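You operate a simulated robot arm through the tools that you are given. There is no shell and no other tool. Be economical: measure what you need, move in short steps, check, and stop when the job is done.

You run a simulated robot arm. Do the job below in one go: nothing can be reset, and whatever is moved stays where it is left.

Task
Give the carriage pot the fills and mists that the cream card names.
Fine: the card names the mix too; fills before mists; end with the carriage at LOAD.

The check looks at the end state, three seconds after you hand in, the way a careful person would. Anything else that was tipped, shoved, dropped, spilled or broken makes it a failure.

Robot
A 7-joint arm with a two-finger parallel gripper, fixed in place. Base frame: the origin is at the foot of the arm, x ahead of it, y to its left, z up; the work surface is at about z = 0.753. Lengths are in m, angles in rad, forces in N, time in s.
With the tool pointing down near the work surface it reaches from about 0.2 to 0.68 m from the base axis. Its first joint turns from -1.152 to 1.152 rad. Payload 2.4 kg.
Tool frame: the origin (TCP) lies between the finger pads and is the grasp point; the fingertips stand 0.03 m ahead of it; z points along the fingers, y is the line along which they close. The gripper opens to 0.094 m. The fingers are 0.028 m wide and 0.01 m thick; the gripper's body (0.05 by 0.096 m) begins 0.055 m behind the TCP.
Orientation is that of the tool frame in the base frame, as a unit quaternion [w, x, y, z]. With the fingers straight down and closing along the base's y, the tool's x points along the base's -x, its y along +y and its z along -z.

Tools
- The arm moves only by the tool play_rows. Its argument "targets" is a list of rows, each a list of 3 entries, a list of its own where there are three numbers: the turn, a rotation vector about the tool's x, y, z in units of 5 degrees (1.0 is 5 degrees), then the shift along the tool's x, y, z in units of 30 mm (1.0 is 30 mm), then the opening in per cent of the stroke, from 0 (shut) to 100 (fully open). In form: [[[rx, ry, rz], [x, y, z], jaw], ...]. A call has 1 to 20 rows; each row shifts and turns the commanded pose from where the row before left it, along the tool's axes as they then stand. A call with a number of a shift or a turn outside -1 to 1 is refused whole. A row lasts 0.2 s, in which the tool goes at most 0.05 m and 0.15 rad; a call with a longer step from one row to the next is refused whole, and so is a gripper value outside its range. A pose out of reach is approached as far as the arm can. The call stops where the force on the tool passes 40 N (or 10 N more than at its start, if that is more) or the arm is blocked; 0.2 s more then pass. Each finger travels about 0.153 m/s and halts on what it meets, pressing with about 41 N; the grip force reading is that of the motor and also rises with nothing between the fingers. The clock runs only during rows and for 0.2 s after the last one: add rows that do not move to give the fingers time. It gives the time, the measured TCP pose, the force on the tool (base axes), the opening and the grip force at its end, in the units of the frame above (readings bear some noise).
- Cameras (640 x 400 px; columns grow to the right, rows downward): "scene" is fixed at [0.0318, 0.4678, 1.4411]; the picture's right is [-0.81, -0.58, 0.00], its down [-0.34, 0.47, -0.82] and it looks along [0.48, -0.66, -0.58] (base axes); focal length 342 px, centre (320, 200). "wrist" rides on the gripper at [0.076, 0.014, -0.102] in the tool frame; the picture's right is [-0.18, 0.98, 0.00], its down [-0.75, -0.14, -0.64] and it looks along [-0.63, -0.12, 0.77] (tool axes); focal length 243 px, centre (320, 200). There is no depth. A picture from a camera that has moved, and an enlarged one, comes with that camera's place and axes in the base frame and with its lens.
- grab_frame(camera): a new picture of that camera. The clock stands still meanwhile.
- close_up(camera, box): a new picture of the part [left, top, right, bottom] of that camera's present view, enlarged. The clock stands still meanwhile.
- hand_in(): hands the job in; it is judged then, once.

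Work in short steps. Places have to be worked out from the pictures, the camera data and where the tool is seen: move nearer, look again, correct. Check each grasp and each placing, and mend what went wrong. You have 120 turns and 64 pictures in all, those below and enlarged ones among them. Open the gripper and draw the arm clear of the work before you hand the job in, unless the task says otherwise; then end with one line.

The tools are called after "Call:" as name(argument=value, ...) on one line, values as JSON. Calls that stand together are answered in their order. play_rows: Moves the arm, as the interface text tells. Its arguments: {"type":"object","properties":{"targets":{"type":"array"}},"required":["targets"]} The other tools are called the same way: grab_frame (camera) takes a picture; close_up (camera, box) takes an enlarged picture of a part of a camera's view; hand_in () hands the job in.

At the start:

```text
time: 0.0
tool_pos: [0.3972, -0.1423, 1.2027]
tool_rot: [0.0, 0.0, 1.0, 0.0]
wrist_force: [0.4, -0.7, 0.1]
opening: 0.0939
grasp_force: 0.0
```

scene: 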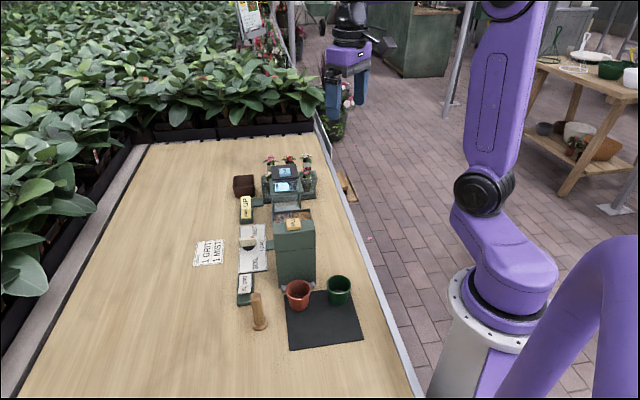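
wrist: 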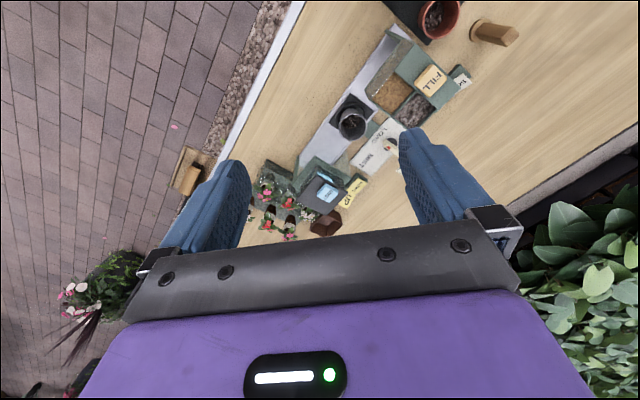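

I start by enlarging the station in both views to read the card and the labels.

Call:
close_up(camera="scene", box=[180, 140, 380, 265])

Call:
close_up(camera="scene", box=[180, 225, 380, 350])

Call:
close_up(camera="wrist", box=[240, 0, 540, 240])

```text
3.20 times, centred on (280, 202) of scene
camera zoom: at [0.0318, 0.4678, 1.4411], right [-0.81, -0.58, 0.0], down [-0.34, 0.47, -0.82], along [0.48, -0.66, -0.58], focal length 1096 px, centre (448, 192)
```

zoom: 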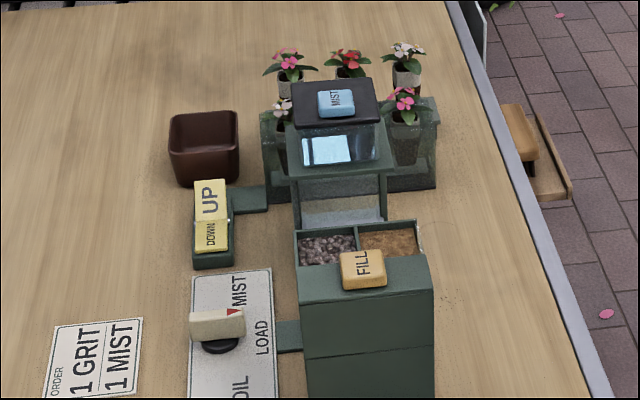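

```text
3.20 times, centred on (280, 288) of scene
camera zoom: at [0.0318, 0.4678, 1.4411], right [-0.81, -0.58, 0.0], down [-0.34, 0.47, -0.82], along [0.48, -0.66, -0.58], focal length 1096 px, centre (448, -80)
```

zoom: 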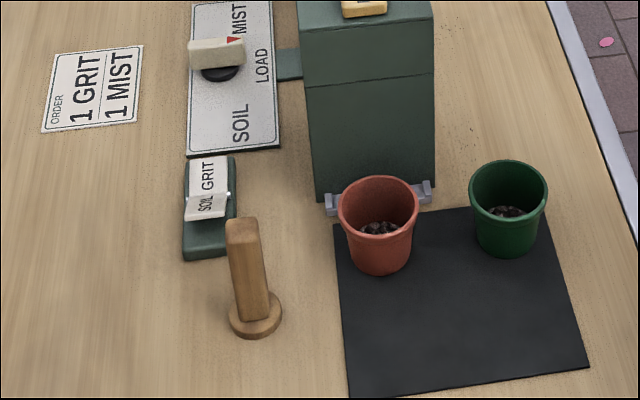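

```text
1.67 times, centred on (390, 120) of wrist
camera zoom: at [0.3213, -0.1284, 1.3047], right [0.18, 0.98, 0.0], down [0.75, -0.14, 0.64], along [0.63, -0.12, -0.77], focal length 404 px, centre (203, 333)
```

zoom: 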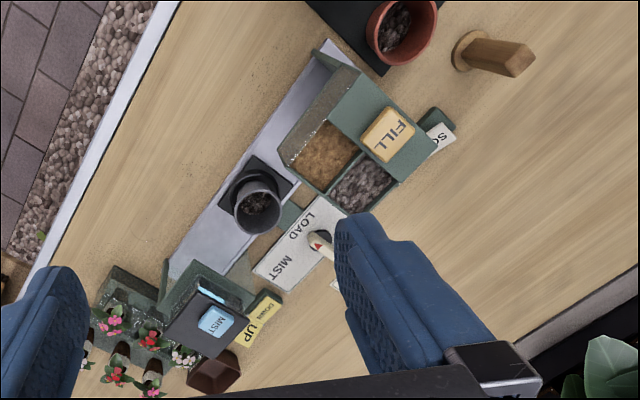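

The card asks for 1 GRIT and 1 MIST. I estimate FILL near (0.44, 0.00, 0.935), MIST near (0.616, -0.17, 0.93) and the LOAD selector near (0.62, -0.02, 0.78). I move the wrist camera closer for a better look.

Call:
play_rows(targets=[[[0, 0, 0], [0.15, 0.9, 0.7], 100], [[0, 0, 0], [0.15, 0.9, 0.7], 100], [[0, 0, 0], [0.15, 0.9, 0.7], 100], [[0, 0, 0], [0.15, 0.9, 0.7], 100], [[0, 0, 0], [0.15, 0.9, 0.7], 100], [[0, 0, 0], [0.15, 0.9, 0.7], 100], [[0, 0, 0], [0, 0, 0], 100]])

Call:
grab_frame(camera="wrist")

```text
time: 1.6
tool_pos: [0.3699, 0.0177, 1.0775]
tool_rot: [-0.001, 0.0, 1.0, -0.001]
wrist_force: [1.0, -0.1, 0.0]
opening: 0.0943
grasp_force: 0.0
```

```text
58 pictures are left
camera wrist: at [0.2945, 0.0317, 1.1788], right [0.18, 0.98, 0.0], down [0.75, -0.14, 0.64], along [0.63, -0.12, -0.77], focal length 243 px, centre (320, 200)
```

wrist: 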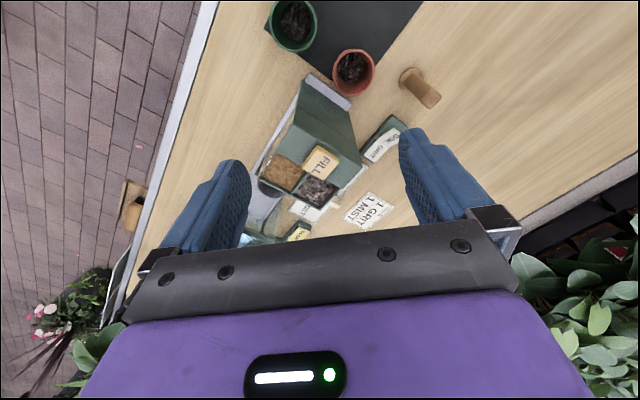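

The hopper hides the selector from here, so I shift forward and right to look more steeply.

Call:
play_rows(targets=[[[0, 0, 0], [-1, -0.55, -0.2], 100], [[0, 0, 0], [-1, -0.55, -0.2], 100], [[0, 0, 0], [-1, -0.55, -0.2], 100], [[0, 0, 0], [-1, -0.55, -0.2], 100], [[0, 0, 0], [0, 0, 0], 100]])

Call:
grab_frame(camera="wrist")

Call:
close_up(camera="wrist", box=[240, 40, 420, 240])

```text
time: 2.8
tool_pos: [0.49, -0.0444, 1.0987]
tool_rot: [0.0, -0.001, 1.0, 0.001]
wrist_force: [0.3, -0.8, -0.4]
opening: 0.094
grasp_force: 0.0
```

```text
57 pictures are left
camera wrist: at [0.4132, -0.0311, 1.2013], right [0.18, 0.98, 0.0], down [0.75, -0.14, 0.64], along [0.63, -0.12, -0.77], focal length 243 px, centre (320, 200)
```

wrist: 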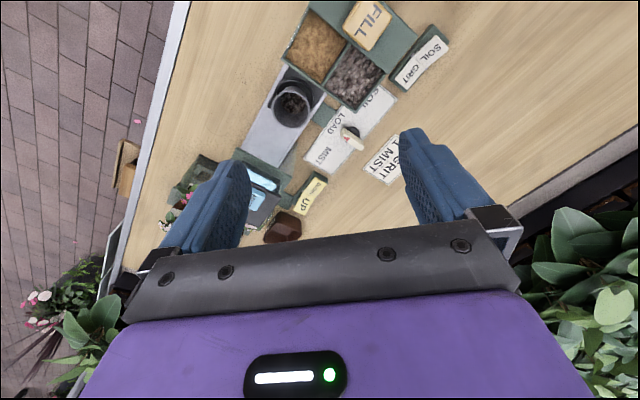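

```text
2.00 times, centred on (330, 140) of wrist
camera zoom: at [0.4132, -0.0311, 1.2013], right [0.18, 0.98, 0.0], down [0.75, -0.14, 0.64], along [0.63, -0.12, -0.77], focal length 485 px, centre (300, 320)
```

zoom: 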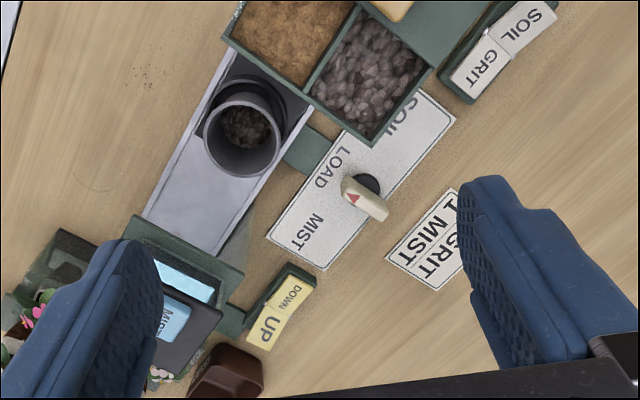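

The selector is a rotary knob pointing at LOAD, and there are two rocker switches (SOIL/GRIT and UP/DOWN). I check the rocker states and the mist hood.

Call:
close_up(camera="scene", box=[225, 150, 335, 220])

Call:
close_up(camera="scene", box=[220, 220, 330, 310])

Call:
close_up(camera="wrist", box=[330, 0, 460, 90])

```text
5.71 times, centred on (280, 185) of scene
camera zoom: at [0.0318, 0.4677, 1.4411], right [-0.81, -0.58, 0.0], down [-0.34, 0.47, -0.82], along [0.48, -0.66, -0.58], focal length 1956 px, centre (549, 286)
```

zoom: 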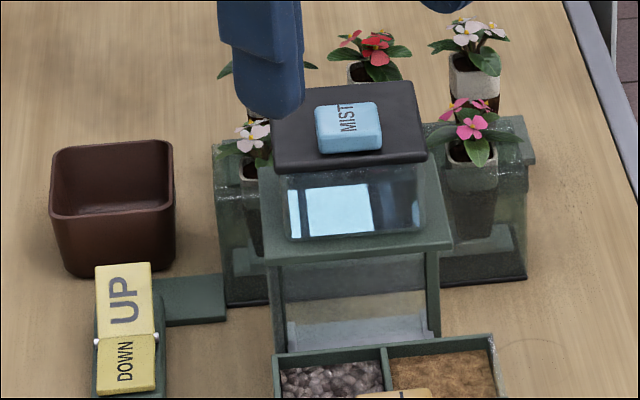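

```text
4.44 times, centred on (275, 265) of scene
camera zoom: at [0.0318, 0.4677, 1.4411], right [-0.81, -0.58, 0.0], down [-0.34, 0.47, -0.82], along [0.48, -0.66, -0.58], focal length 1522 px, centre (520, -89)
```

zoom: 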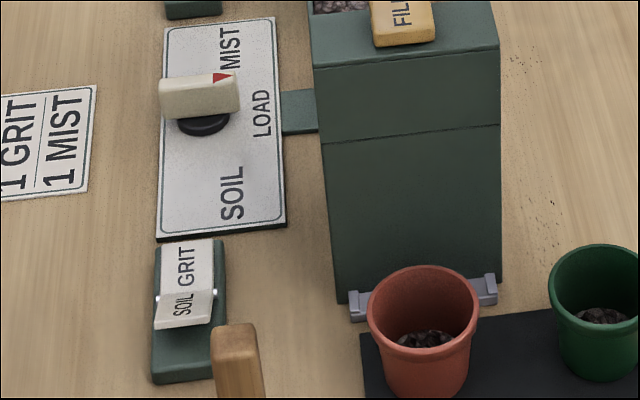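

```text
4.44 times, centred on (395, 45) of wrist
camera zoom: at [0.4132, -0.0311, 1.2013], right [0.18, 0.98, 0.0], down [0.75, -0.14, 0.64], along [0.63, -0.12, -0.77], focal length 1078 px, centre (-13, 889)
```

zoom: 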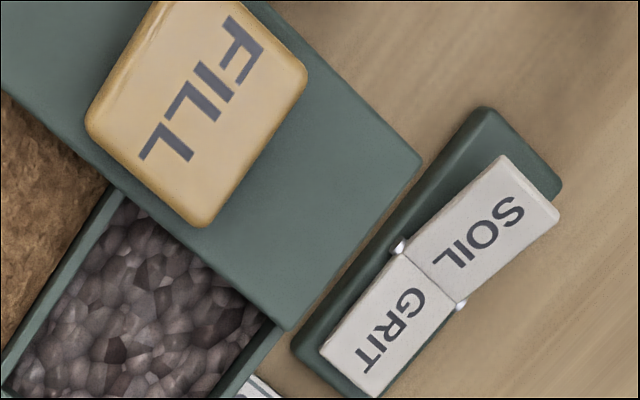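

The SOIL facet looks raised and GRIT low; the UP facet looks raised and DOWN low. I take a lower view of the mist unit to see the hood's actual state.

Call:
play_rows(targets=[[[0, 0, 0], [0.5, -1, 0.8], 100], [[0, 0, 0], [0.5, -1, 0.8], 100], [[0, 0, 0], [0.5, -1, 0.8], 100], [[0, 0, 0], [0.5, 0, 0.6], 100], [[0, 0, 0], [0, 0, 0], 100]])

Call:
grab_frame(camera="wrist")

Call:
close_up(camera="wrist", box=[230, 60, 430, 240])

```text
time: 4.0
tool_pos: [0.4288, -0.1366, 1.0087]
tool_rot: [-0.001, -0.001, 1.0, 0.0]
wrist_force: [-0.1, 0.1, -0.1]
opening: 0.0937
grasp_force: 0.1
```

```text
52 pictures are left
camera wrist: at [0.3527, -0.1236, 1.1109], right [0.18, 0.98, 0.0], down [0.75, -0.14, 0.64], along [0.63, -0.12, -0.77], focal length 243 px, centre (320, 200)
```

wrist: 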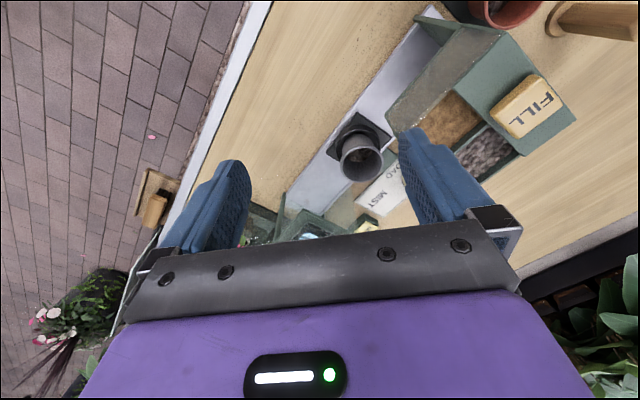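

```text
2.22 times, centred on (330, 150) of wrist
camera zoom: at [0.3527, -0.1236, 1.1109], right [0.18, 0.98, 0.0], down [0.75, -0.14, 0.64], along [0.63, -0.12, -0.77], focal length 539 px, centre (298, 311)
```

zoom: 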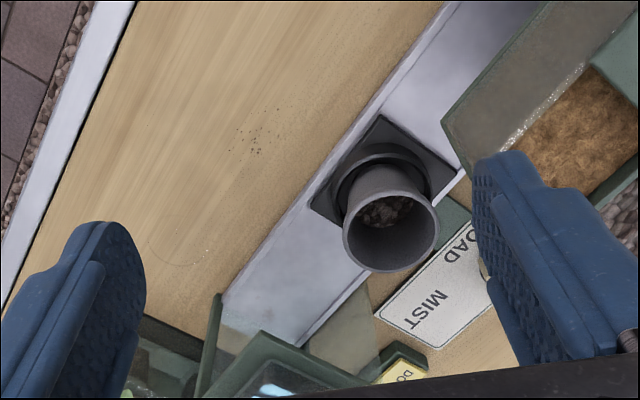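

The gripper body blocks the low part of the picture, so I tilt the tool about 25° to look more forward at the mist unit.

Call:
play_rows(targets=[[[0, -1, 0], [0.4, 0, -0.4], 100], [[0, -1, 0], [0.4, 0, -0.4], 100], [[0, -1, 0], [0.4, 0, -0.4], 100], [[0, -1, 0], [0.4, 0, -0.4], 100], [[0, -1, 0], [0.4, 0, -0.4], 100], [[0, 0, 0], [0, 0, 0], 100]])

Call:
close_up(camera="wrist", box=[210, 40, 470, 240])

```text
time: 5.4
tool_pos: [0.361, -0.1359, 1.0604]
tool_rot: [0.217, 0.0, 0.976, 0.0]
wrist_force: [-0.2, 0.5, -0.3]
opening: 0.0939
grasp_force: 0.1
```

```text
2.00 times, centred on (340, 140) of wrist
camera zoom: at [0.2482, -0.1221, 1.1203], right [0.17, 0.98, 0.08], down [0.41, -0.14, 0.9], along [0.9, -0.12, -0.43], focal length 485 px, centre (280, 320)
```

zoom: 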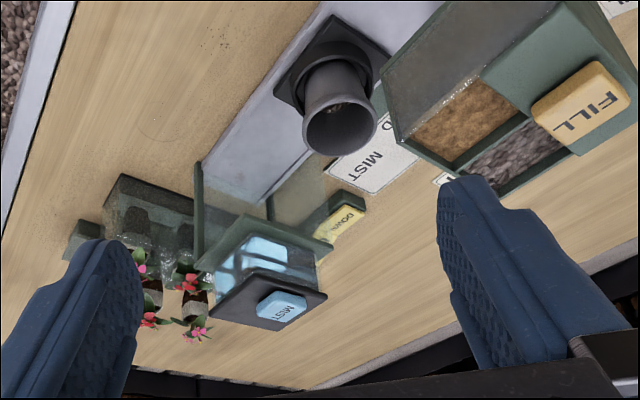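

The hood appears to be up (glass box above the gantry, empty underneath). I level the tool and go above the SOIL/GRIT rocker, about (0.51, 0.11), to see its state.

Call:
play_rows(targets=[[[0, 1, 0], [0, 0, 0], 100], [[0, 1, 0], [0, 0, 0], 100], [[0, 1, 0], [0, 0, 0], 100], [[0, 1, 0], [0, 0, 0], 100], [[0, 1, 0], [0, 0, 0], 100], [[0, 0, 0], [-0.85, 0.92, 0], 100], [[0, 0, 0], [-0.85, 0.92, 0], 100], [[0, 0, 0], [-0.85, 0.92, 0], 100], [[0, 0, 0], [-0.85, 0.92, 0], 100], [[0, 0, 0], [-0.85, 0.92, 0], 100], [[0, 0, 0], [-0.85, 0.92, 0], 100], [[0, 0, 0], [-0.85, 0.92, 0], 100], [[0, 0, 0], [-0.85, 0.92, 0], 100], [[0, 0, 0], [0, 0, 0.9], 100], [[0, 0, 0], [0, 0, 0.9], 100], [[0, 0, 0], [0, 0, 0.9], 100], [[0, 0, 0], [0, 0, 0], 100]])

Call:
grab_frame(camera="wrist")

```text
time: 9.0
tool_pos: [0.5663, 0.0848, 0.9763]
tool_rot: [0.0, 0.0, 1.0, 0.0]
wrist_force: [0.1, -0.1, -0.5]
opening: 0.094
grasp_force: 0.1
```

```text
49 pictures are left
camera wrist: at [0.4897, 0.0981, 1.0782], right [0.18, 0.98, 0.0], down [0.75, -0.14, 0.64], along [0.63, -0.12, -0.77], focal length 243 px, centre (320, 200)
```

wrist: 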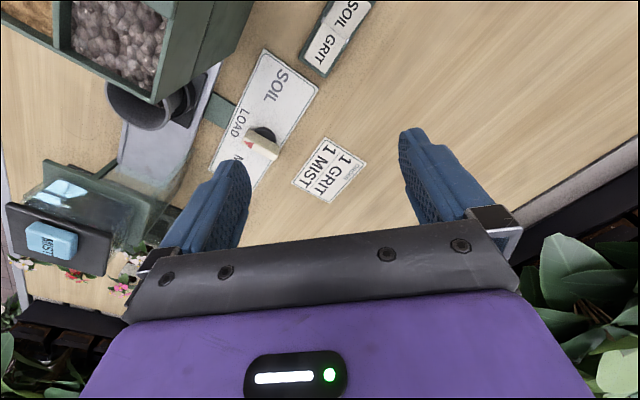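

Good view; I enlarge the rocker and the knob.

Call:
close_up(camera="wrist", box=[280, 0, 400, 80])

Call:
close_up(camera="wrist", box=[200, 40, 380, 210])

```text
5.00 times, centred on (340, 40) of wrist
camera zoom: at [0.4897, 0.0981, 1.0782], right [0.18, 0.98, 0.0], down [0.75, -0.14, 0.64], along [0.63, -0.12, -0.77], focal length 1213 px, centre (220, 1000)
```

zoom: 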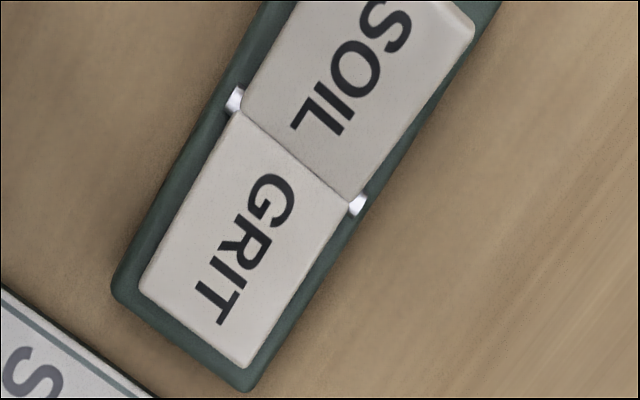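

```text
2.35 times, centred on (290, 125) of wrist
camera zoom: at [0.4897, 0.0981, 1.0782], right [0.18, 0.98, 0.0], down [0.75, -0.14, 0.64], along [0.63, -0.12, -0.77], focal length 571 px, centre (391, 376)
```

zoom: 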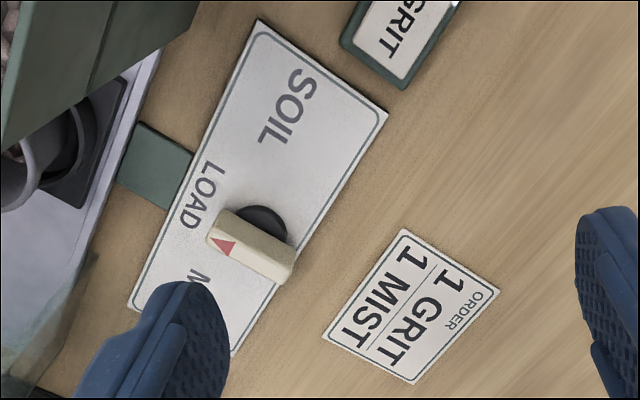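

GRIT lies flat in its frame (pressed) and SOIL stands raised, so the mix is probably already GRIT. I'll press GRIT anyway to make sure: close the fingers, yaw 45° to line up with the station, and go above it.

Call:
play_rows(targets=[[[0, 0, 0], [0.86, -0.1, 0.8], 0], [[0, 0, 0], [0, 0, 1], 0], [[0, 0, 0], [0, 0, 0.8], 0], [[0, 0, -1], [0, 0, 0], 0], [[0, 0, -1], [0, 0, 0], 0], [[0, 0, -1], [0, 0, 0], 0], [[0, 0, -1], [0, 0, 0], 0], [[0, 0, -1], [0, 0, 0], 0], [[0, 0, -1], [0, 0, 0], 0], [[0, 0, -1], [0, 0, 0], 0], [[0, 0, -1], [0, 0, 0], 0], [[0, 0, -1], [0, 0, 0], 0], [[0, 0, 0], [0, 0, 0], 0]])

Call:
grab_frame(camera="wrist")

Call:
close_up(camera="scene", box=[200, 190, 340, 300])

```text
time: 11.8
tool_pos: [0.5398, 0.0819, 0.9009]
tool_rot: [0.0, -0.385, 0.923, 0.0]
wrist_force: [-0.2, 0.2, 0.8]
opening: 0.0005
grasp_force: 33.0
```

```text
46 pictures are left
camera wrist: at [0.4759, 0.0369, 1.0018], right [-0.57, 0.82, 0.0], down [0.63, 0.43, 0.64], along [0.53, 0.36, -0.77], focal length 243 px, centre (320, 200)
```

wrist: 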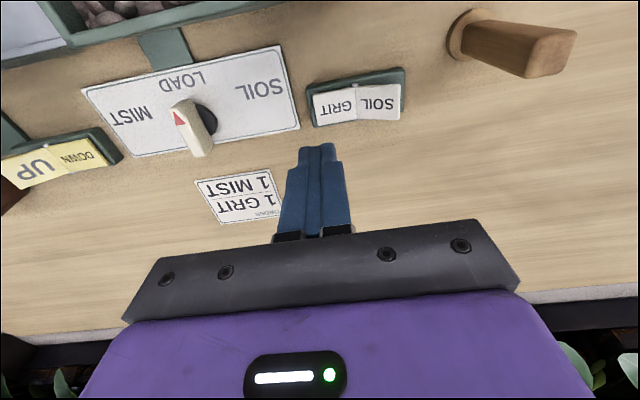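

```text
3.64 times, centred on (270, 245) of scene
camera zoom: at [0.0318, 0.4677, 1.4411], right [-0.81, -0.58, 0.0], down [-0.34, 0.47, -0.82], along [0.48, -0.66, -0.58], focal length 1245 px, centre (502, 36)
```

zoom: 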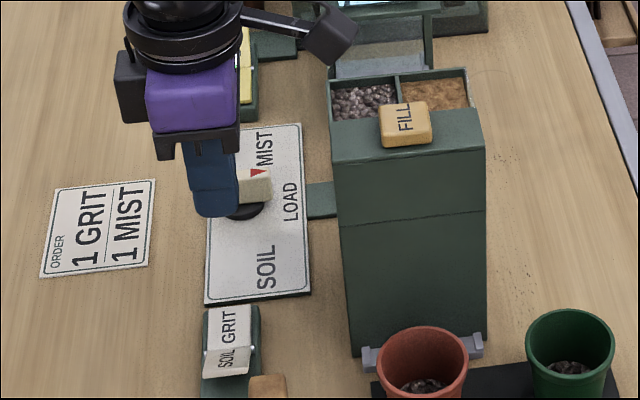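

SOIL is clearly raised. The fingertips are within ~6 mm of the GRIT facet; I nudge over and press down in small steps.

Call:
play_rows(targets=[[[0, 0, 0], [0, 0.25, 0], 0], [[0, 0, 0], [0, 0, 0.9], 0], [[0, 0, 0], [0, 0, 0.9], 0], [[0, 0, 0], [0, 0, 0.2], 0], [[0, 0, 0], [0, 0, 0.2], 0], [[0, 0, 0], [0, 0, 0.2], 0], [[0, 0, 0], [0, 0, 0.2], 0], [[0, 0, 0], [0, 0, 0.2], 0], [[0, 0, 0], [0, 0, 0.2], 0], [[0, 0, 0], [0, 0, 0.2], 0], [[0, 0, 0], [0, 0, 0.2], 0]])

Call:
grab_frame(camera="wrist")

```text
time: 13.0
tool_pos: [0.532, 0.0879, 0.8389]
tool_rot: [-0.002, -0.383, 0.924, 0.0]
wrist_force: [-4.0, 0.7, 8.7]
opening: 0.0
grasp_force: 33.1
stopped in row 5: the force on the tool passed its limit (the readings are from after the stop); the commanded pose is now the measured one
```

```text
44 pictures are left
camera wrist: at [0.4696, 0.0421, 0.9417], right [-0.56, 0.83, 0.0], down [0.63, 0.43, 0.64], along [0.53, 0.36, -0.77], focal length 243 px, centre (320, 200)
```

wrist: 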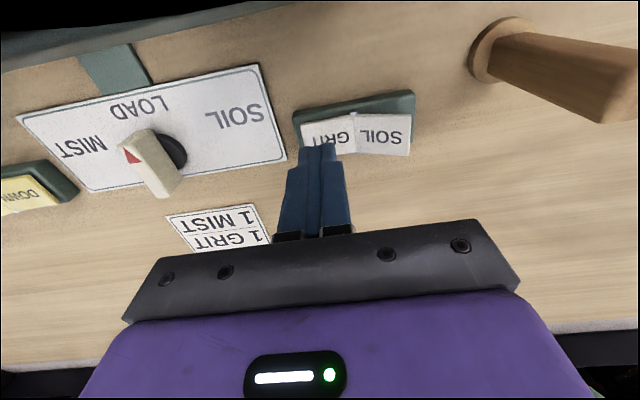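

The GRIT end is at its stop (no travel, SOIL still raised), so the mix is GRIT. Next I rise and move over the knob, which I triangulate at (0.623, -0.012, 0.78).

Call:
play_rows(targets=[[[0, 0, 0], [0, 0, -1], 0], [[0, 0, 0], [0, 0, -1], 0], [[0, 0, 0], [0.2, -0.9, 0], 60], [[0, 0, 0], [0, -0.9, 0], 60], [[0, 0, 0], [0, -0.9, 0], 60], [[0, 0, 0], [0, -0.9, 0], 60], [[0, 0, 0], [0, -0.9, 0], 60], [[0, 0, 0], [0, 0, 0.9], 60], [[0, 0, 0], [0, 0, 0], 60]])

Call:
grab_frame(camera="wrist")

Call:
close_up(camera="scene", box=[200, 190, 340, 300])

```text
time: 15.0
tool_pos: [0.6267, -0.0138, 0.8721]
tool_rot: [-0.001, -0.383, 0.924, 0.0]
wrist_force: [0.4, 0.2, 0.0]
opening: 0.0567
grasp_force: 0.1
```

```text
43 pictures are left
camera wrist: at [0.562, -0.0591, 0.9739], right [-0.57, 0.82, 0.0], down [0.63, 0.43, 0.64], along [0.53, 0.36, -0.77], focal length 243 px, centre (320, 200)
```

wrist: 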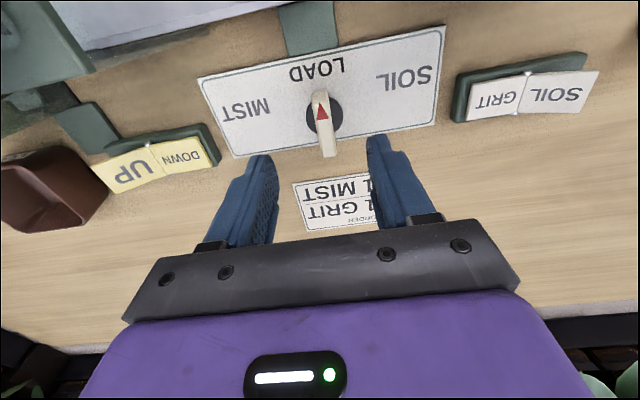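

```text
3.64 times, centred on (270, 245) of scene
camera zoom: at [0.0318, 0.4677, 1.4411], right [-0.81, -0.58, 0.0], down [-0.34, 0.47, -0.82], along [0.48, -0.66, -0.58], focal length 1245 px, centre (502, 36)
```

zoom: 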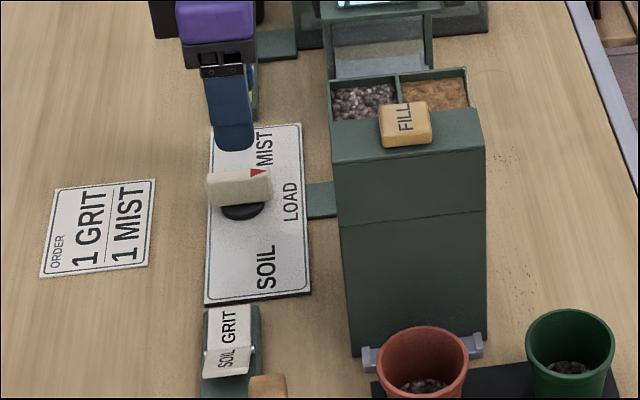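

The TCP sits over the knob axis within about 3 mm and the bar is between the fingers. I descend gently to z ≈ 0.80 and close.

Call:
play_rows(targets=[[[0, 0, 0], [0, 0, 0.7], 60], [[0, 0, 0], [0, 0, 0.7], 60], [[0, 0, 0], [0, 0, 0.5], 60], [[0, 0, 0], [0, 0, 0.45], 60], [[0, 0, 0], [0, 0, 0], 30], [[0, 0, 0], [0, 0, 0], 5], [[0, 0, 0], [0, 0, 0], 5]])

Call:
close_up(camera="scene", box=[200, 190, 340, 300])

```text
time: 16.6
tool_pos: [0.625, -0.0124, 0.8003]
tool_rot: [-0.002, -0.383, 0.924, 0.0]
wrist_force: [-1.8, 0.4, -1.0]
opening: 0.0127
grasp_force: 45.0
```

```text
3.64 times, centred on (270, 245) of scene
camera zoom: at [0.0317, 0.4678, 1.4411], right [-0.81, -0.58, 0.0], down [-0.34, 0.47, -0.82], along [0.48, -0.66, -0.58], focal length 1245 px, centre (502, 36)
```

zoom: 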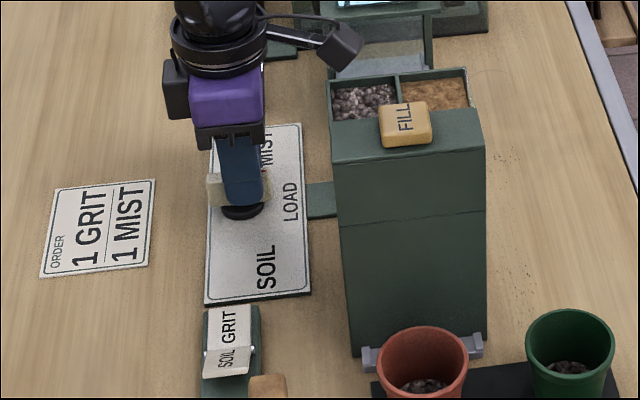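

The knob is gripped (12.7 mm wide). I turn it towards SOIL, clockwise from above (+rz), 30° at first.

Call:
play_rows(targets=[[[0, 0, 1], [0, 0, 0], 5], [[0, 0, 1], [0, 0, 0], 5], [[0, 0, 1], [0, 0, 0], 5], [[0, 0, 1], [0, 0, 0], 5], [[0, 0, 1], [0, 0, 0], 5], [[0, 0, 1], [0, 0, 0], 5], [[0, 0, 0], [0, 0, 0], 5]])

Call:
grab_frame(camera="wrist")

Call:
close_up(camera="scene", box=[200, 180, 360, 300])

```text
time: 18.2
tool_pos: [0.6241, -0.0099, 0.7991]
tool_rot: [-0.004, -0.133, 0.991, 0.001]
wrist_force: [-14.4, 20.8, -8.9]
opening: 0.0127
grasp_force: 45.3
```

```text
40 pictures are left
camera wrist: at [0.547, -0.0166, 0.9032], right [-0.08, 1.0, 0.0], down [0.77, 0.06, 0.64], along [0.63, 0.05, -0.77], focal length 243 px, centre (320, 200)
```

wrist: 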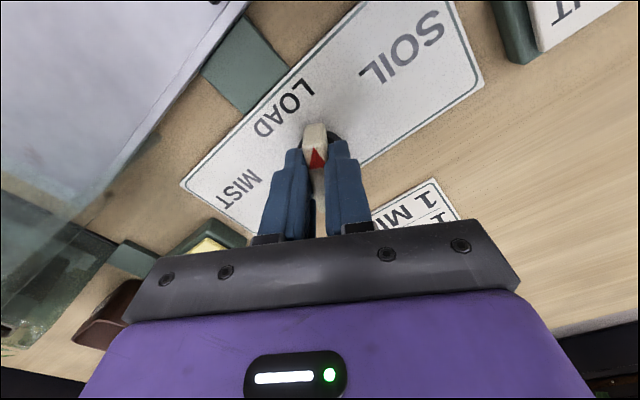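

```text
3.33 times, centred on (280, 240) of scene
camera zoom: at [0.0316, 0.4682, 1.4409], right [-0.81, -0.58, 0.0], down [-0.34, 0.47, -0.82], along [0.48, -0.66, -0.58], focal length 1141 px, centre (453, 67)
```

zoom: 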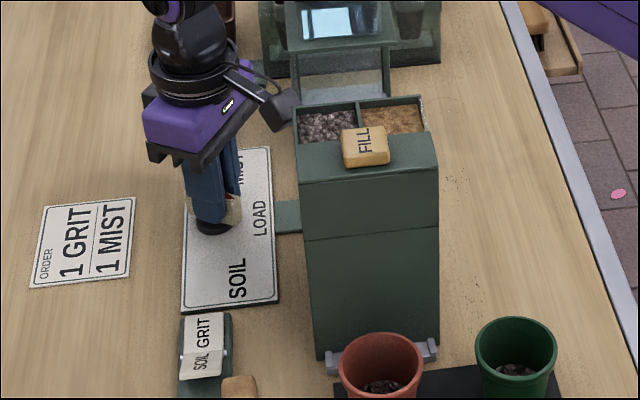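

30° turned; a lateral force shows the TCP is slightly off the knob axis. I relieve it by ~3 mm and continue turning.

Call:
play_rows(targets=[[[0, 0, 0], [0.02, 0.12, 0], 5], [[0, 0, 1], [0, 0, 0], 5], [[0, 0, 1], [0, 0.03, 0], 5], [[0, 0, 1], [0, 0.03, 0], 5], [[0, 0, 1], [0, 0.03, 0], 5], [[0, 0, 0], [0, 0, 0], 5]])

Call:
grab_frame(camera="wrist")

```text
time: 19.6
tool_pos: [0.627, -0.0079, 0.8033]
tool_rot: [0.003, 0.046, 0.999, -0.001]
wrist_force: [11.8, 6.5, -0.7]
opening: 0.0131
grasp_force: 44.9
```

```text
38 pictures are left
camera wrist: at [0.5507, 0.0122, 0.9047], right [0.27, 0.96, 0.0], down [0.73, -0.21, 0.65], along [0.62, -0.18, -0.76], focal length 243 px, centre (320, 200)
```

wrist: 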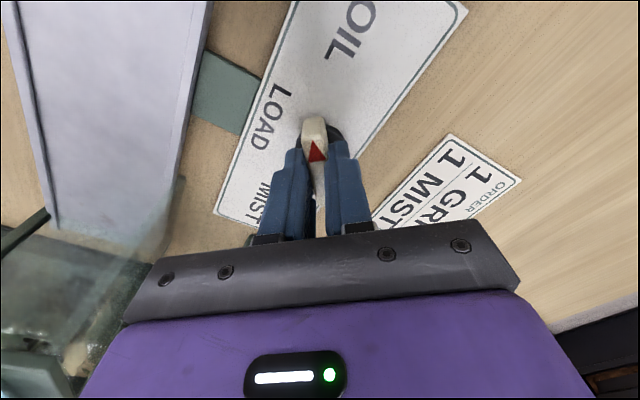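

Pointer is near SOIL, about 10° short by the label. I turn 10° more, then release and look.

Call:
play_rows(targets=[[[0, 0, 0], [-0.06, 0.02, 0], 5], [[0, 0, 1], [0, 0, 0], 5], [[0, 0, 1], [0, 0, 0], 5], [[0, 0, 0], [0, 0, 0], 5]])

```text
time: 20.6
tool_pos: [0.6267, -0.0084, 0.8035]
tool_rot: [0.001, 0.131, 0.991, -0.001]
wrist_force: [9.3, 0.2, 23.9]
opening: 0.0127
grasp_force: 45.3
```

At 60° turned the resistance is rising, so I open, rise and look.

Call:
play_rows(targets=[[[0, 0, 0], [0, 0, 0], 60], [[0, 0, 0], [0, 0, 0], 60], [[0, 0, 0], [0, 0, -1], 60], [[0, 0, 0], [0, 0, -1], 60], [[0, 0, 0], [0, 0, -1], 60], [[0, 0, 0], [0, 0, -1], 60], [[0, 0, 0], [0, 0, -1], 60], [[0, 0, 0], [0, 0, 0], 60]])

Call:
grab_frame(camera="wrist")

Call:
close_up(camera="scene", box=[200, 180, 360, 300])

```text
time: 22.4
tool_pos: [0.625, -0.0046, 0.9506]
tool_rot: [0.0, 0.13, 0.991, 0.0]
wrist_force: [-0.1, 0.5, -0.4]
opening: 0.0564
grasp_force: 0.0
```

```text
37 pictures are left
camera wrist: at [0.5552, 0.0274, 1.0531], right [0.43, 0.9, 0.0], down [0.69, -0.33, 0.64], along [0.58, -0.28, -0.77], focal length 243 px, centre (320, 200)
```

wrist: 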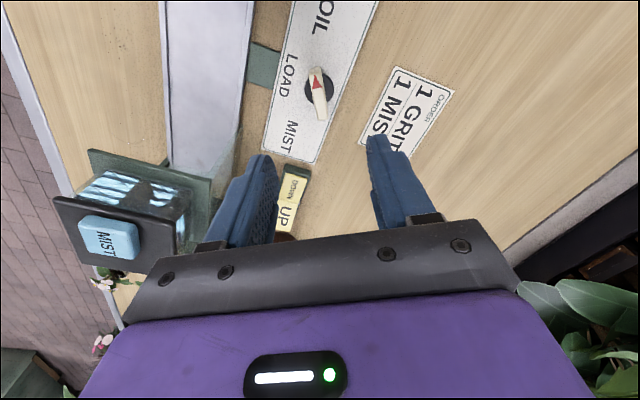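

```text
3.33 times, centred on (280, 240) of scene
camera zoom: at [0.0318, 0.4678, 1.4411], right [-0.81, -0.58, 0.0], down [-0.34, 0.47, -0.82], along [0.48, -0.66, -0.58], focal length 1141 px, centre (453, 67)
```

zoom: 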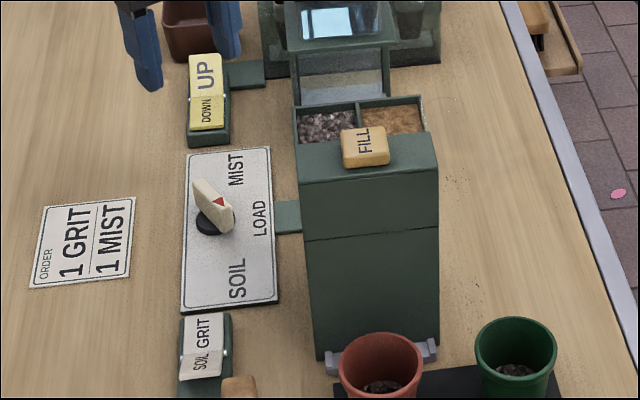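

The pointer now stands at SOIL and the LOAD spot is empty. I go round to the base side to see where the pot sits under the hopper.

Call:
play_rows(targets=[[[0, 0, 0], [0, 0, -1], 60], [[0, 0, 0], [0, 0, -1], 60], [[0, 0, 0], [0, 0, -1], 60], [[0, 0, 0], [0.79, -0.61, 0], 60], [[0, 0, 0], [0.79, -0.61, 0], 60], [[0, 0, 0], [0.79, -0.61, 0], 60], [[0, 0, 0], [0.79, -0.61, 0], 60], [[0, 0, 0], [0.79, -0.61, 0], 60], [[0, 0, 0], [0.79, -0.61, 0], 60], [[0, 0, 0], [0.79, -0.61, 0], 60], [[0, 0, 0], [0.79, -0.61, 0], 60], [[0, 0, 0], [0.79, -0.61, 0], 60], [[0, 0, 0], [0.79, -0.61, 0], 60]])

Call:
play_rows(targets=[[[0, 0, -1], [0, 0, 0], 60], [[0, 0, -1], [0, 0, 0], 60], [[0, 0, -1], [0, 0, 0], 60], [[0, 0, -1], [0, 0, 0], 60], [[0, 0, -1], [0, 0, 0], 60], [[0, 0, -1], [0, 0, 0], 60], [[0, 0, -1], [0, 0, 0], 60], [[0, 0, -1], [0, 0, 0], 60], [[0, 0, -1], [0, 0, 0], 60], [[0, 0, -1], [0, 0, 0], 60], [[0, 0, -1], [0, 0, 0], 60], [[0, 0, -1], [0, 0, 0], 60], [[0, 0, 0], [0, 0, 0], 60]])

Call:
grab_frame(camera="wrist")

```text
time: 25.2
tool_pos: [0.3517, -0.1227, 1.0422]
tool_rot: [-0.001, 0.131, 0.991, 0.0]
wrist_force: [-0.6, 0.1, -0.2]
opening: 0.0563
grasp_force: 0.1
```

```text
time: 28.0
tool_pos: [0.3487, -0.1217, 1.0428]
tool_rot: [0.0, -0.384, 0.923, 0.0]
wrist_force: [-0.4, 0.5, 0.3]
opening: 0.0562
grasp_force: 0.0
```

```text
35 pictures are left
camera wrist: at [0.2853, -0.1663, 1.1442], right [-0.57, 0.82, 0.0], down [0.63, 0.44, 0.64], along [0.53, 0.36, -0.77], focal length 243 px, centre (320, 200)
```

wrist: 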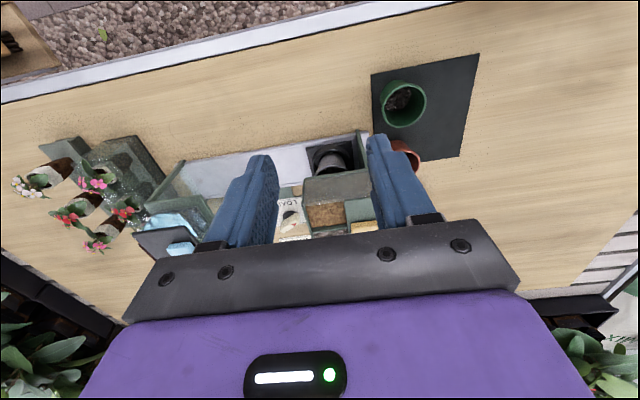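

The carriage has moved under the hopper; I enlarge to check.

Call:
close_up(camera="wrist", box=[270, 120, 410, 240])

```text
3.33 times, centred on (340, 180) of wrist
camera zoom: at [0.2853, -0.1663, 1.1442], right [-0.57, 0.82, 0.0], down [0.63, 0.44, 0.64], along [0.53, 0.36, -0.77], focal length 809 px, centre (253, 267)
```

zoom: 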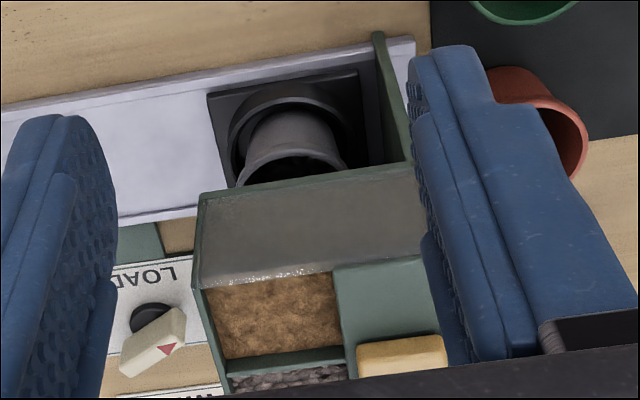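

The pot is against the hopper-end stop, at SOIL. I close the fingers and move above FILL at about (0.441, 0.005).

Call:
play_rows(targets=[[[0, 0, 0], [-0.86, 0.137, 0], 0], [[0, 0, 0], [-0.86, 0.137, 0], 0], [[0, 0, 0], [-0.86, 0.137, 0], 0], [[0, 0, 0], [-0.86, 0.137, 0], 0], [[0, 0, 0], [-0.86, 0.137, 0], 0], [[0, 0, 0], [-0.86, 0.137, 0], 0], [[0, 0, 0], [0, 0, 0.6], 0], [[0, 0, 0], [0, 0, 0], 0]])

Call:
grab_frame(camera="wrist")

Call:
close_up(camera="scene", box=[220, 180, 360, 300])

```text
time: 29.8
tool_pos: [0.4402, 0.0055, 1.025]
tool_rot: [-0.001, -0.382, 0.924, 0.0]
wrist_force: [-0.1, 0.7, 0.5]
opening: 0.0
grasp_force: 32.3
```

```text
33 pictures are left
camera wrist: at [0.3763, -0.0387, 1.1271], right [-0.56, 0.83, 0.0], down [0.63, 0.43, 0.64], along [0.53, 0.36, -0.77], focal length 243 px, centre (320, 200)
```

wrist: 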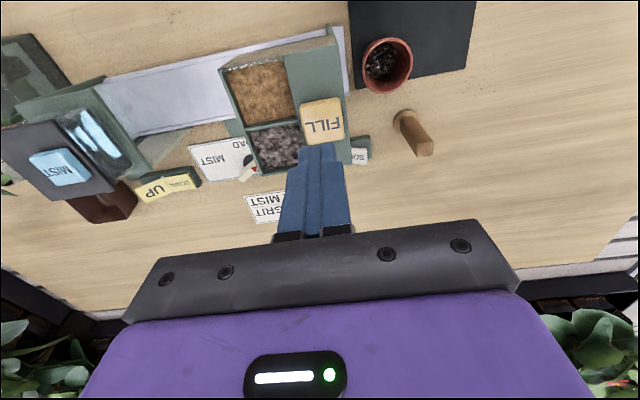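

```text
3.33 times, centred on (290, 240) of scene
camera zoom: at [0.0318, 0.4678, 1.4411], right [-0.81, -0.58, 0.0], down [-0.34, 0.47, -0.82], along [0.48, -0.66, -0.58], focal length 1141 px, centre (420, 67)
```

zoom: 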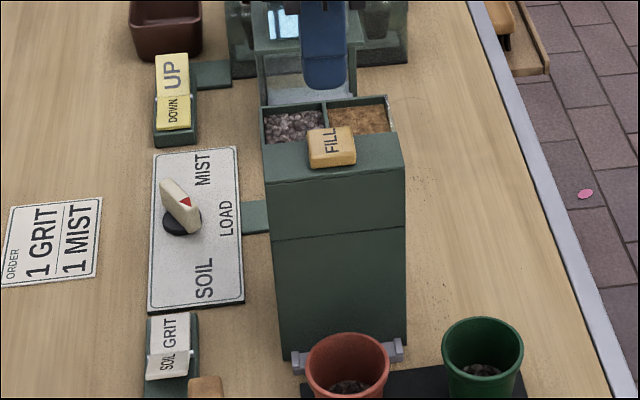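

FILL is right beneath the tips at (0.439, 0.005). I press once, descending slowly until the force stop.

Call:
play_rows(targets=[[[0, 0, 0], [0, 0, 0.9], 0], [[0, 0, 0], [0, 0, 0.25], 0], [[0, 0, 0], [0, 0, 0.25], 0], [[0, 0, 0], [0, 0, 0.25], 0], [[0, 0, 0], [0, 0, 0.25], 0], [[0, 0, 0], [0, 0, 0.25], 0]])

```text
time: 31.2
tool_pos: [0.4427, 0.006, 0.9675]
tool_rot: [0.002, -0.383, 0.924, 0.0]
wrist_force: [-36.3, -2.9, 158.9]
opening: 0.0
grasp_force: 32.9
stopped in row 6: the force on the tool passed its limit (the readings are from after the stop); the commanded pose is now the measured one
```

Contact was firm at z 0.9675, so the button bottomed. I lift straight off and look.

Call:
play_rows(targets=[[[0, 0, 0], [0, 0, -0.7], 0], [[0, 0, 0], [0, 0, -1], 0], [[0, 0, 0], [0, 0, -1], 0], [[0, 0, 0], [0, 0, 0], 0]])

Call:
grab_frame(camera="wrist")

Call:
close_up(camera="scene", box=[220, 180, 360, 300])

```text
time: 32.2
tool_pos: [0.441, 0.0062, 1.0421]
tool_rot: [0.0, -0.383, 0.924, 0.001]
wrist_force: [-0.1, -0.3, 0.1]
opening: 0.0
grasp_force: 32.7
```

```text
31 pictures are left
camera wrist: at [0.377, -0.0382, 1.1456], right [-0.57, 0.82, 0.0], down [0.63, 0.43, 0.64], along [0.53, 0.36, -0.77], focal length 243 px, centre (320, 200)
```

wrist: 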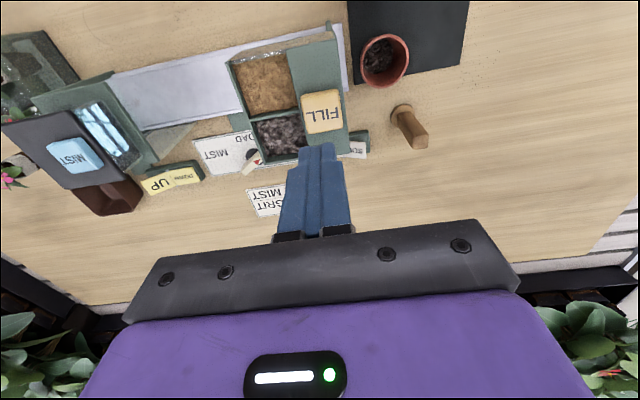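

```text
3.33 times, centred on (290, 240) of scene
camera zoom: at [0.0318, 0.4678, 1.4411], right [-0.81, -0.58, 0.0], down [-0.34, 0.47, -0.82], along [0.48, -0.66, -0.58], focal length 1141 px, centre (420, 67)
```

zoom: 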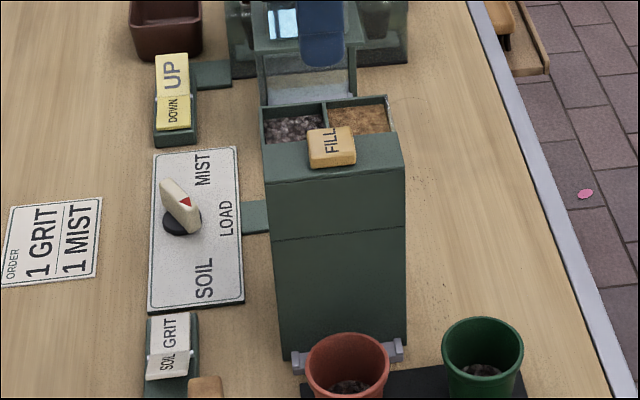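

The grit level in the bin has dropped and the soil hasn't, so one GRIT fill went through. I go back above the knob, yawed to match its present 60° turn.

Call:
play_rows(targets=[[[0, 0, 0], [-0.67, -0.79, 0], 60], [[0, 0, 0], [-0.67, -0.79, 0], 60], [[0, 0, 0], [-0.67, -0.79, 0], 60], [[0, 0, 0], [-0.67, -0.79, 0], 60], [[0, 0, 0], [-0.67, -0.79, 0], 60], [[0, 0, 0], [-0.67, -0.79, 0], 60], [[0, 0, 1], [0, 0, 0.3], 60], [[0, 0, 1], [0, 0, 0.3], 60], [[0, 0, 1], [0, 0, 0.3], 60], [[0, 0, 1], [0, 0, 0.4], 60], [[0, 0, 1], [0, 0, 0.4], 60], [[0, 0, 1], [0, 0, 0.4], 60], [[0, 0, 1], [0, 0, 0.4], 60], [[0, 0, 1], [0, 0, 0.4], 60], [[0, 0, 1], [0, 0, 0.5], 60], [[0, 0, 1], [0, 0, 0.5], 60], [[0, 0, 1], [0, 0, 0.5], 60], [[0, 0, 1], [0, 0, 0.5], 60], [[0, 0, 0], [0, 0, 0], 60]])

Call:
grab_frame(camera="wrist")

```text
time: 36.2
tool_pos: [0.628, -0.011, 0.8971]
tool_rot: [0.001, 0.131, 0.991, 0.0]
wrist_force: [0.2, -0.8, -0.2]
opening: 0.0566
grasp_force: 0.1
```

```text
29 pictures are left
camera wrist: at [0.5583, 0.0227, 0.9994], right [0.43, 0.9, 0.0], down [0.69, -0.33, 0.64], along [0.58, -0.28, -0.77], focal length 243 px, centre (320, 200)
```

wrist: 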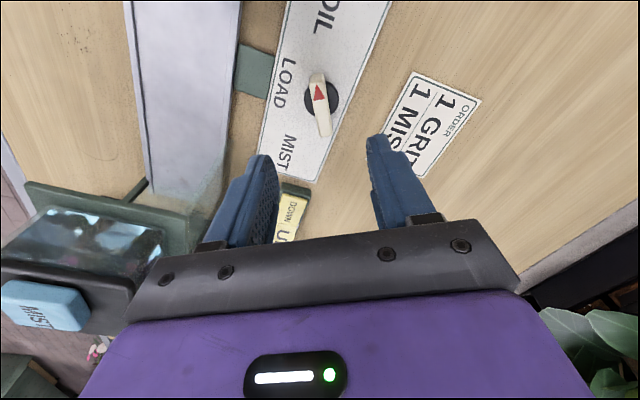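

Allowing for the camera's 10° cant, the bar is aligned with the fingers and the axis is within 2 mm. I descend and grip.

Call:
play_rows(targets=[[[0, 0, 0], [0.06, 0.04, 0.9], 60], [[0, 0, 0], [0, 0, 0.9], 60], [[0, 0, 0], [0, 0, 0.7], 60], [[0, 0, 0], [0, 0, 0.6], 60], [[0, 0, 0], [0, 0, 0], 30], [[0, 0, 0], [0, 0, 0], 5], [[0, 0, 0], [0, 0, 0], 5]])

```text
time: 37.8
tool_pos: [0.626, -0.0079, 0.8028]
tool_rot: [0.0, 0.13, 0.992, 0.0]
wrist_force: [3.5, 5.3, -5.3]
opening: 0.0128
grasp_force: 45.3
```

Gripped. I turn back counter-clockwise 60° to LOAD, where I can check the pot.

Call:
play_rows(targets=[[[0, 0, -1], [0, 0, 0], 5], [[0, 0, -1], [0, 0, 0], 5], [[0, 0, -1], [0, 0, 0], 5], [[0, 0, -1], [0, 0, 0], 5], [[0, 0, -1], [0, 0, 0], 5], [[0, 0, -1], [0, 0, 0], 5], [[0, 0, 0], [0, 0, 0], 5]])

Call:
play_rows(targets=[[[0, 0, -1], [0, 0, 0], 5], [[0, 0, -1], [0, 0, 0], 5], [[0, 0, -1], [0, 0, 0], 5], [[0, 0, -1], [0, 0, 0], 5], [[0, 0, -1], [0, 0, 0], 5], [[0, 0, -1], [0, 0, 0], 5], [[0, 0, 0], [0, 0, 0], 5]])

Call:
grab_frame(camera="wrist")

```text
time: 39.4
tool_pos: [0.6281, -0.0094, 0.803]
tool_rot: [0.001, -0.131, 0.991, 0.0]
wrist_force: [17.0, 2.5, -29.3]
opening: 0.0128
grasp_force: 45.1
```

```text
time: 41.0
tool_pos: [0.6273, -0.0089, 0.8053]
tool_rot: [0.0, -0.384, 0.923, 0.0]
wrist_force: [16.6, -3.5, -33.9]
opening: 0.0128
grasp_force: 44.4
```

```text
28 pictures are left
camera wrist: at [0.5631, -0.0536, 0.9054], right [-0.57, 0.82, 0.0], down [0.63, 0.43, 0.64], along [0.53, 0.36, -0.77], focal length 243 px, centre (320, 200)
```

wrist: 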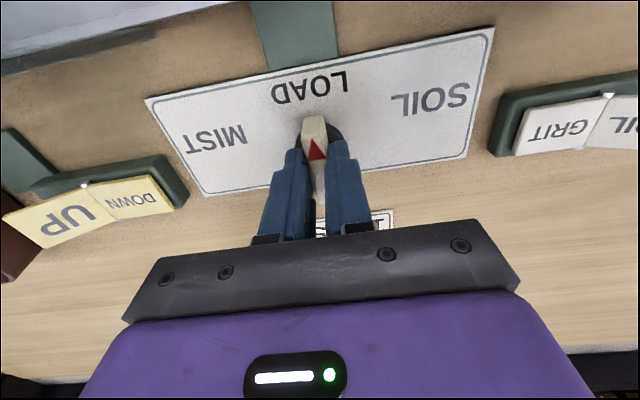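

At LOAD. I release and rise to check the pot's contents, and look at the mist hood before sending the carriage there.

Call:
play_rows(targets=[[[0, 0, 0], [0, 0, 0], 60], [[0, 0, 0], [0, 0, 0], 60], [[0, 0, 0], [0, 0, -1], 60], [[0, 0, 0], [0, 0, -1], 60], [[0, 0, 0], [0, 0, -1], 60], [[0, 0, 0], [0.6, 0, -1], 60], [[0, 0, 0], [0.6, 0, -1], 60], [[0, 0, 0], [0.6, 0, -1], 60], [[0, 0, 0], [0.6, 0, -1], 60], [[0, 0, 0], [0.6, 0, -1], 60], [[0, 0, 0], [0, 0, 0], 60]])

Call:
grab_frame(camera="wrist")

Call:
close_up(camera="wrist", box=[200, 20, 420, 180])

```text
time: 43.4
tool_pos: [0.564, -0.0716, 1.0446]
tool_rot: [0.0, -0.383, 0.924, 0.0]
wrist_force: [0.1, 0.8, -0.6]
opening: 0.0562
grasp_force: 0.0
```

```text
27 pictures are left
camera wrist: at [0.4994, -0.1169, 1.1467], right [-0.57, 0.82, 0.0], down [0.63, 0.43, 0.64], along [0.53, 0.36, -0.77], focal length 243 px, centre (320, 200)
```

wrist: 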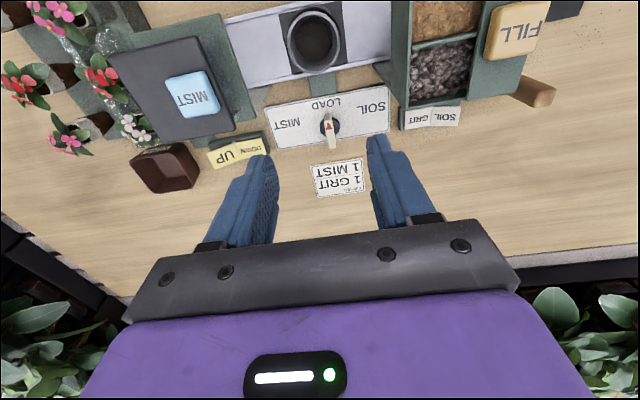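

```text
2.50 times, centred on (310, 100) of wrist
camera zoom: at [0.4994, -0.1169, 1.1467], right [-0.57, 0.82, 0.0], down [0.63, 0.43, 0.64], along [0.53, 0.36, -0.77], focal length 606 px, centre (345, 450)
```

zoom: 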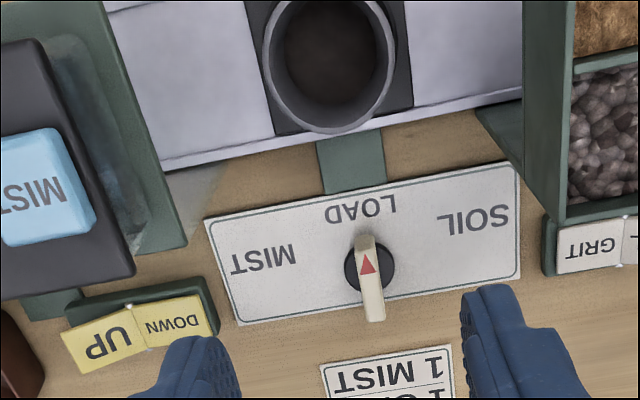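

I zoom on the pot's contents.

Call:
close_up(camera="wrist", box=[275, 5, 355, 80])

```text
5.33 times, centred on (315, 42) of wrist
camera zoom: at [0.4994, -0.1169, 1.1467], right [-0.57, 0.82, 0.0], down [0.63, 0.43, 0.64], along [0.53, 0.36, -0.77], focal length 1294 px, centre (347, 1040)
```

zoom: 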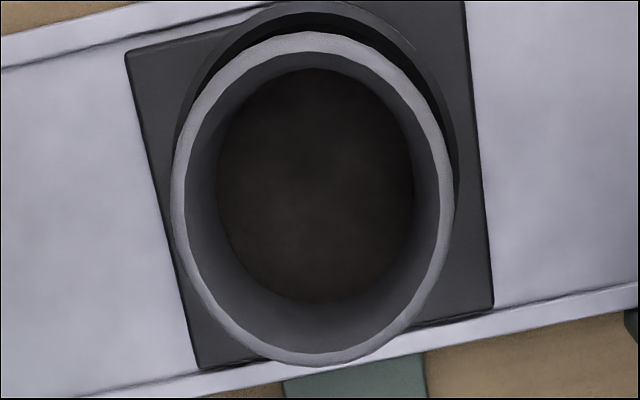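

The contents look smooth and brown, which I need to reconcile with grit. I compare the bins and see whether the pot got soil or grit.

Call:
close_up(camera="wrist", box=[380, 0, 500, 110])

Call:
close_up(camera="scene", box=[255, 190, 335, 250])

```text
3.64 times, centred on (440, 55) of wrist
camera zoom: at [0.4994, -0.1169, 1.1467], right [-0.57, 0.82, 0.0], down [0.63, 0.43, 0.64], along [0.53, 0.36, -0.77], focal length 882 px, centre (-116, 727)
```

zoom: 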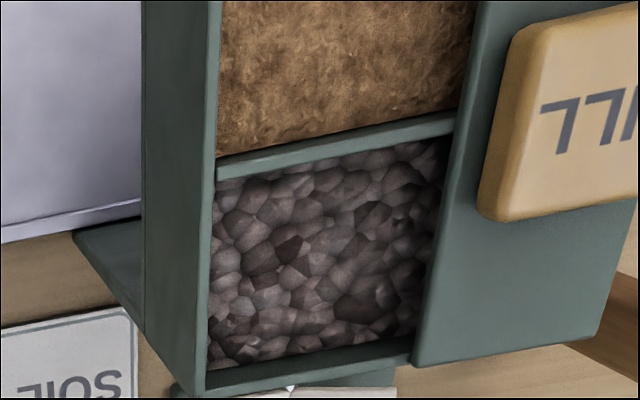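

```text
6.67 times, centred on (295, 220) of scene
camera zoom: at [0.0318, 0.4677, 1.4411], right [-0.81, -0.58, 0.0], down [-0.34, 0.47, -0.82], along [0.48, -0.66, -0.58], focal length 2282 px, centre (487, 67)
```

zoom: 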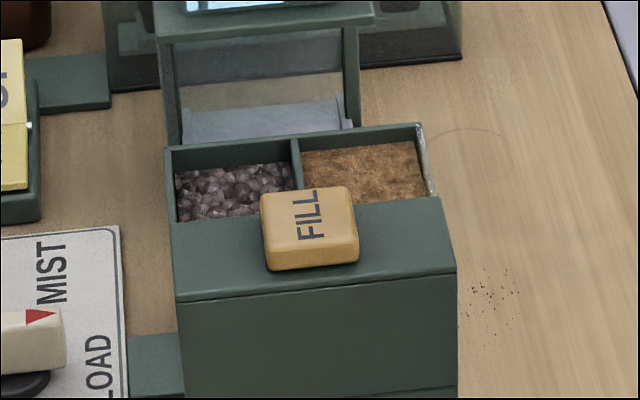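

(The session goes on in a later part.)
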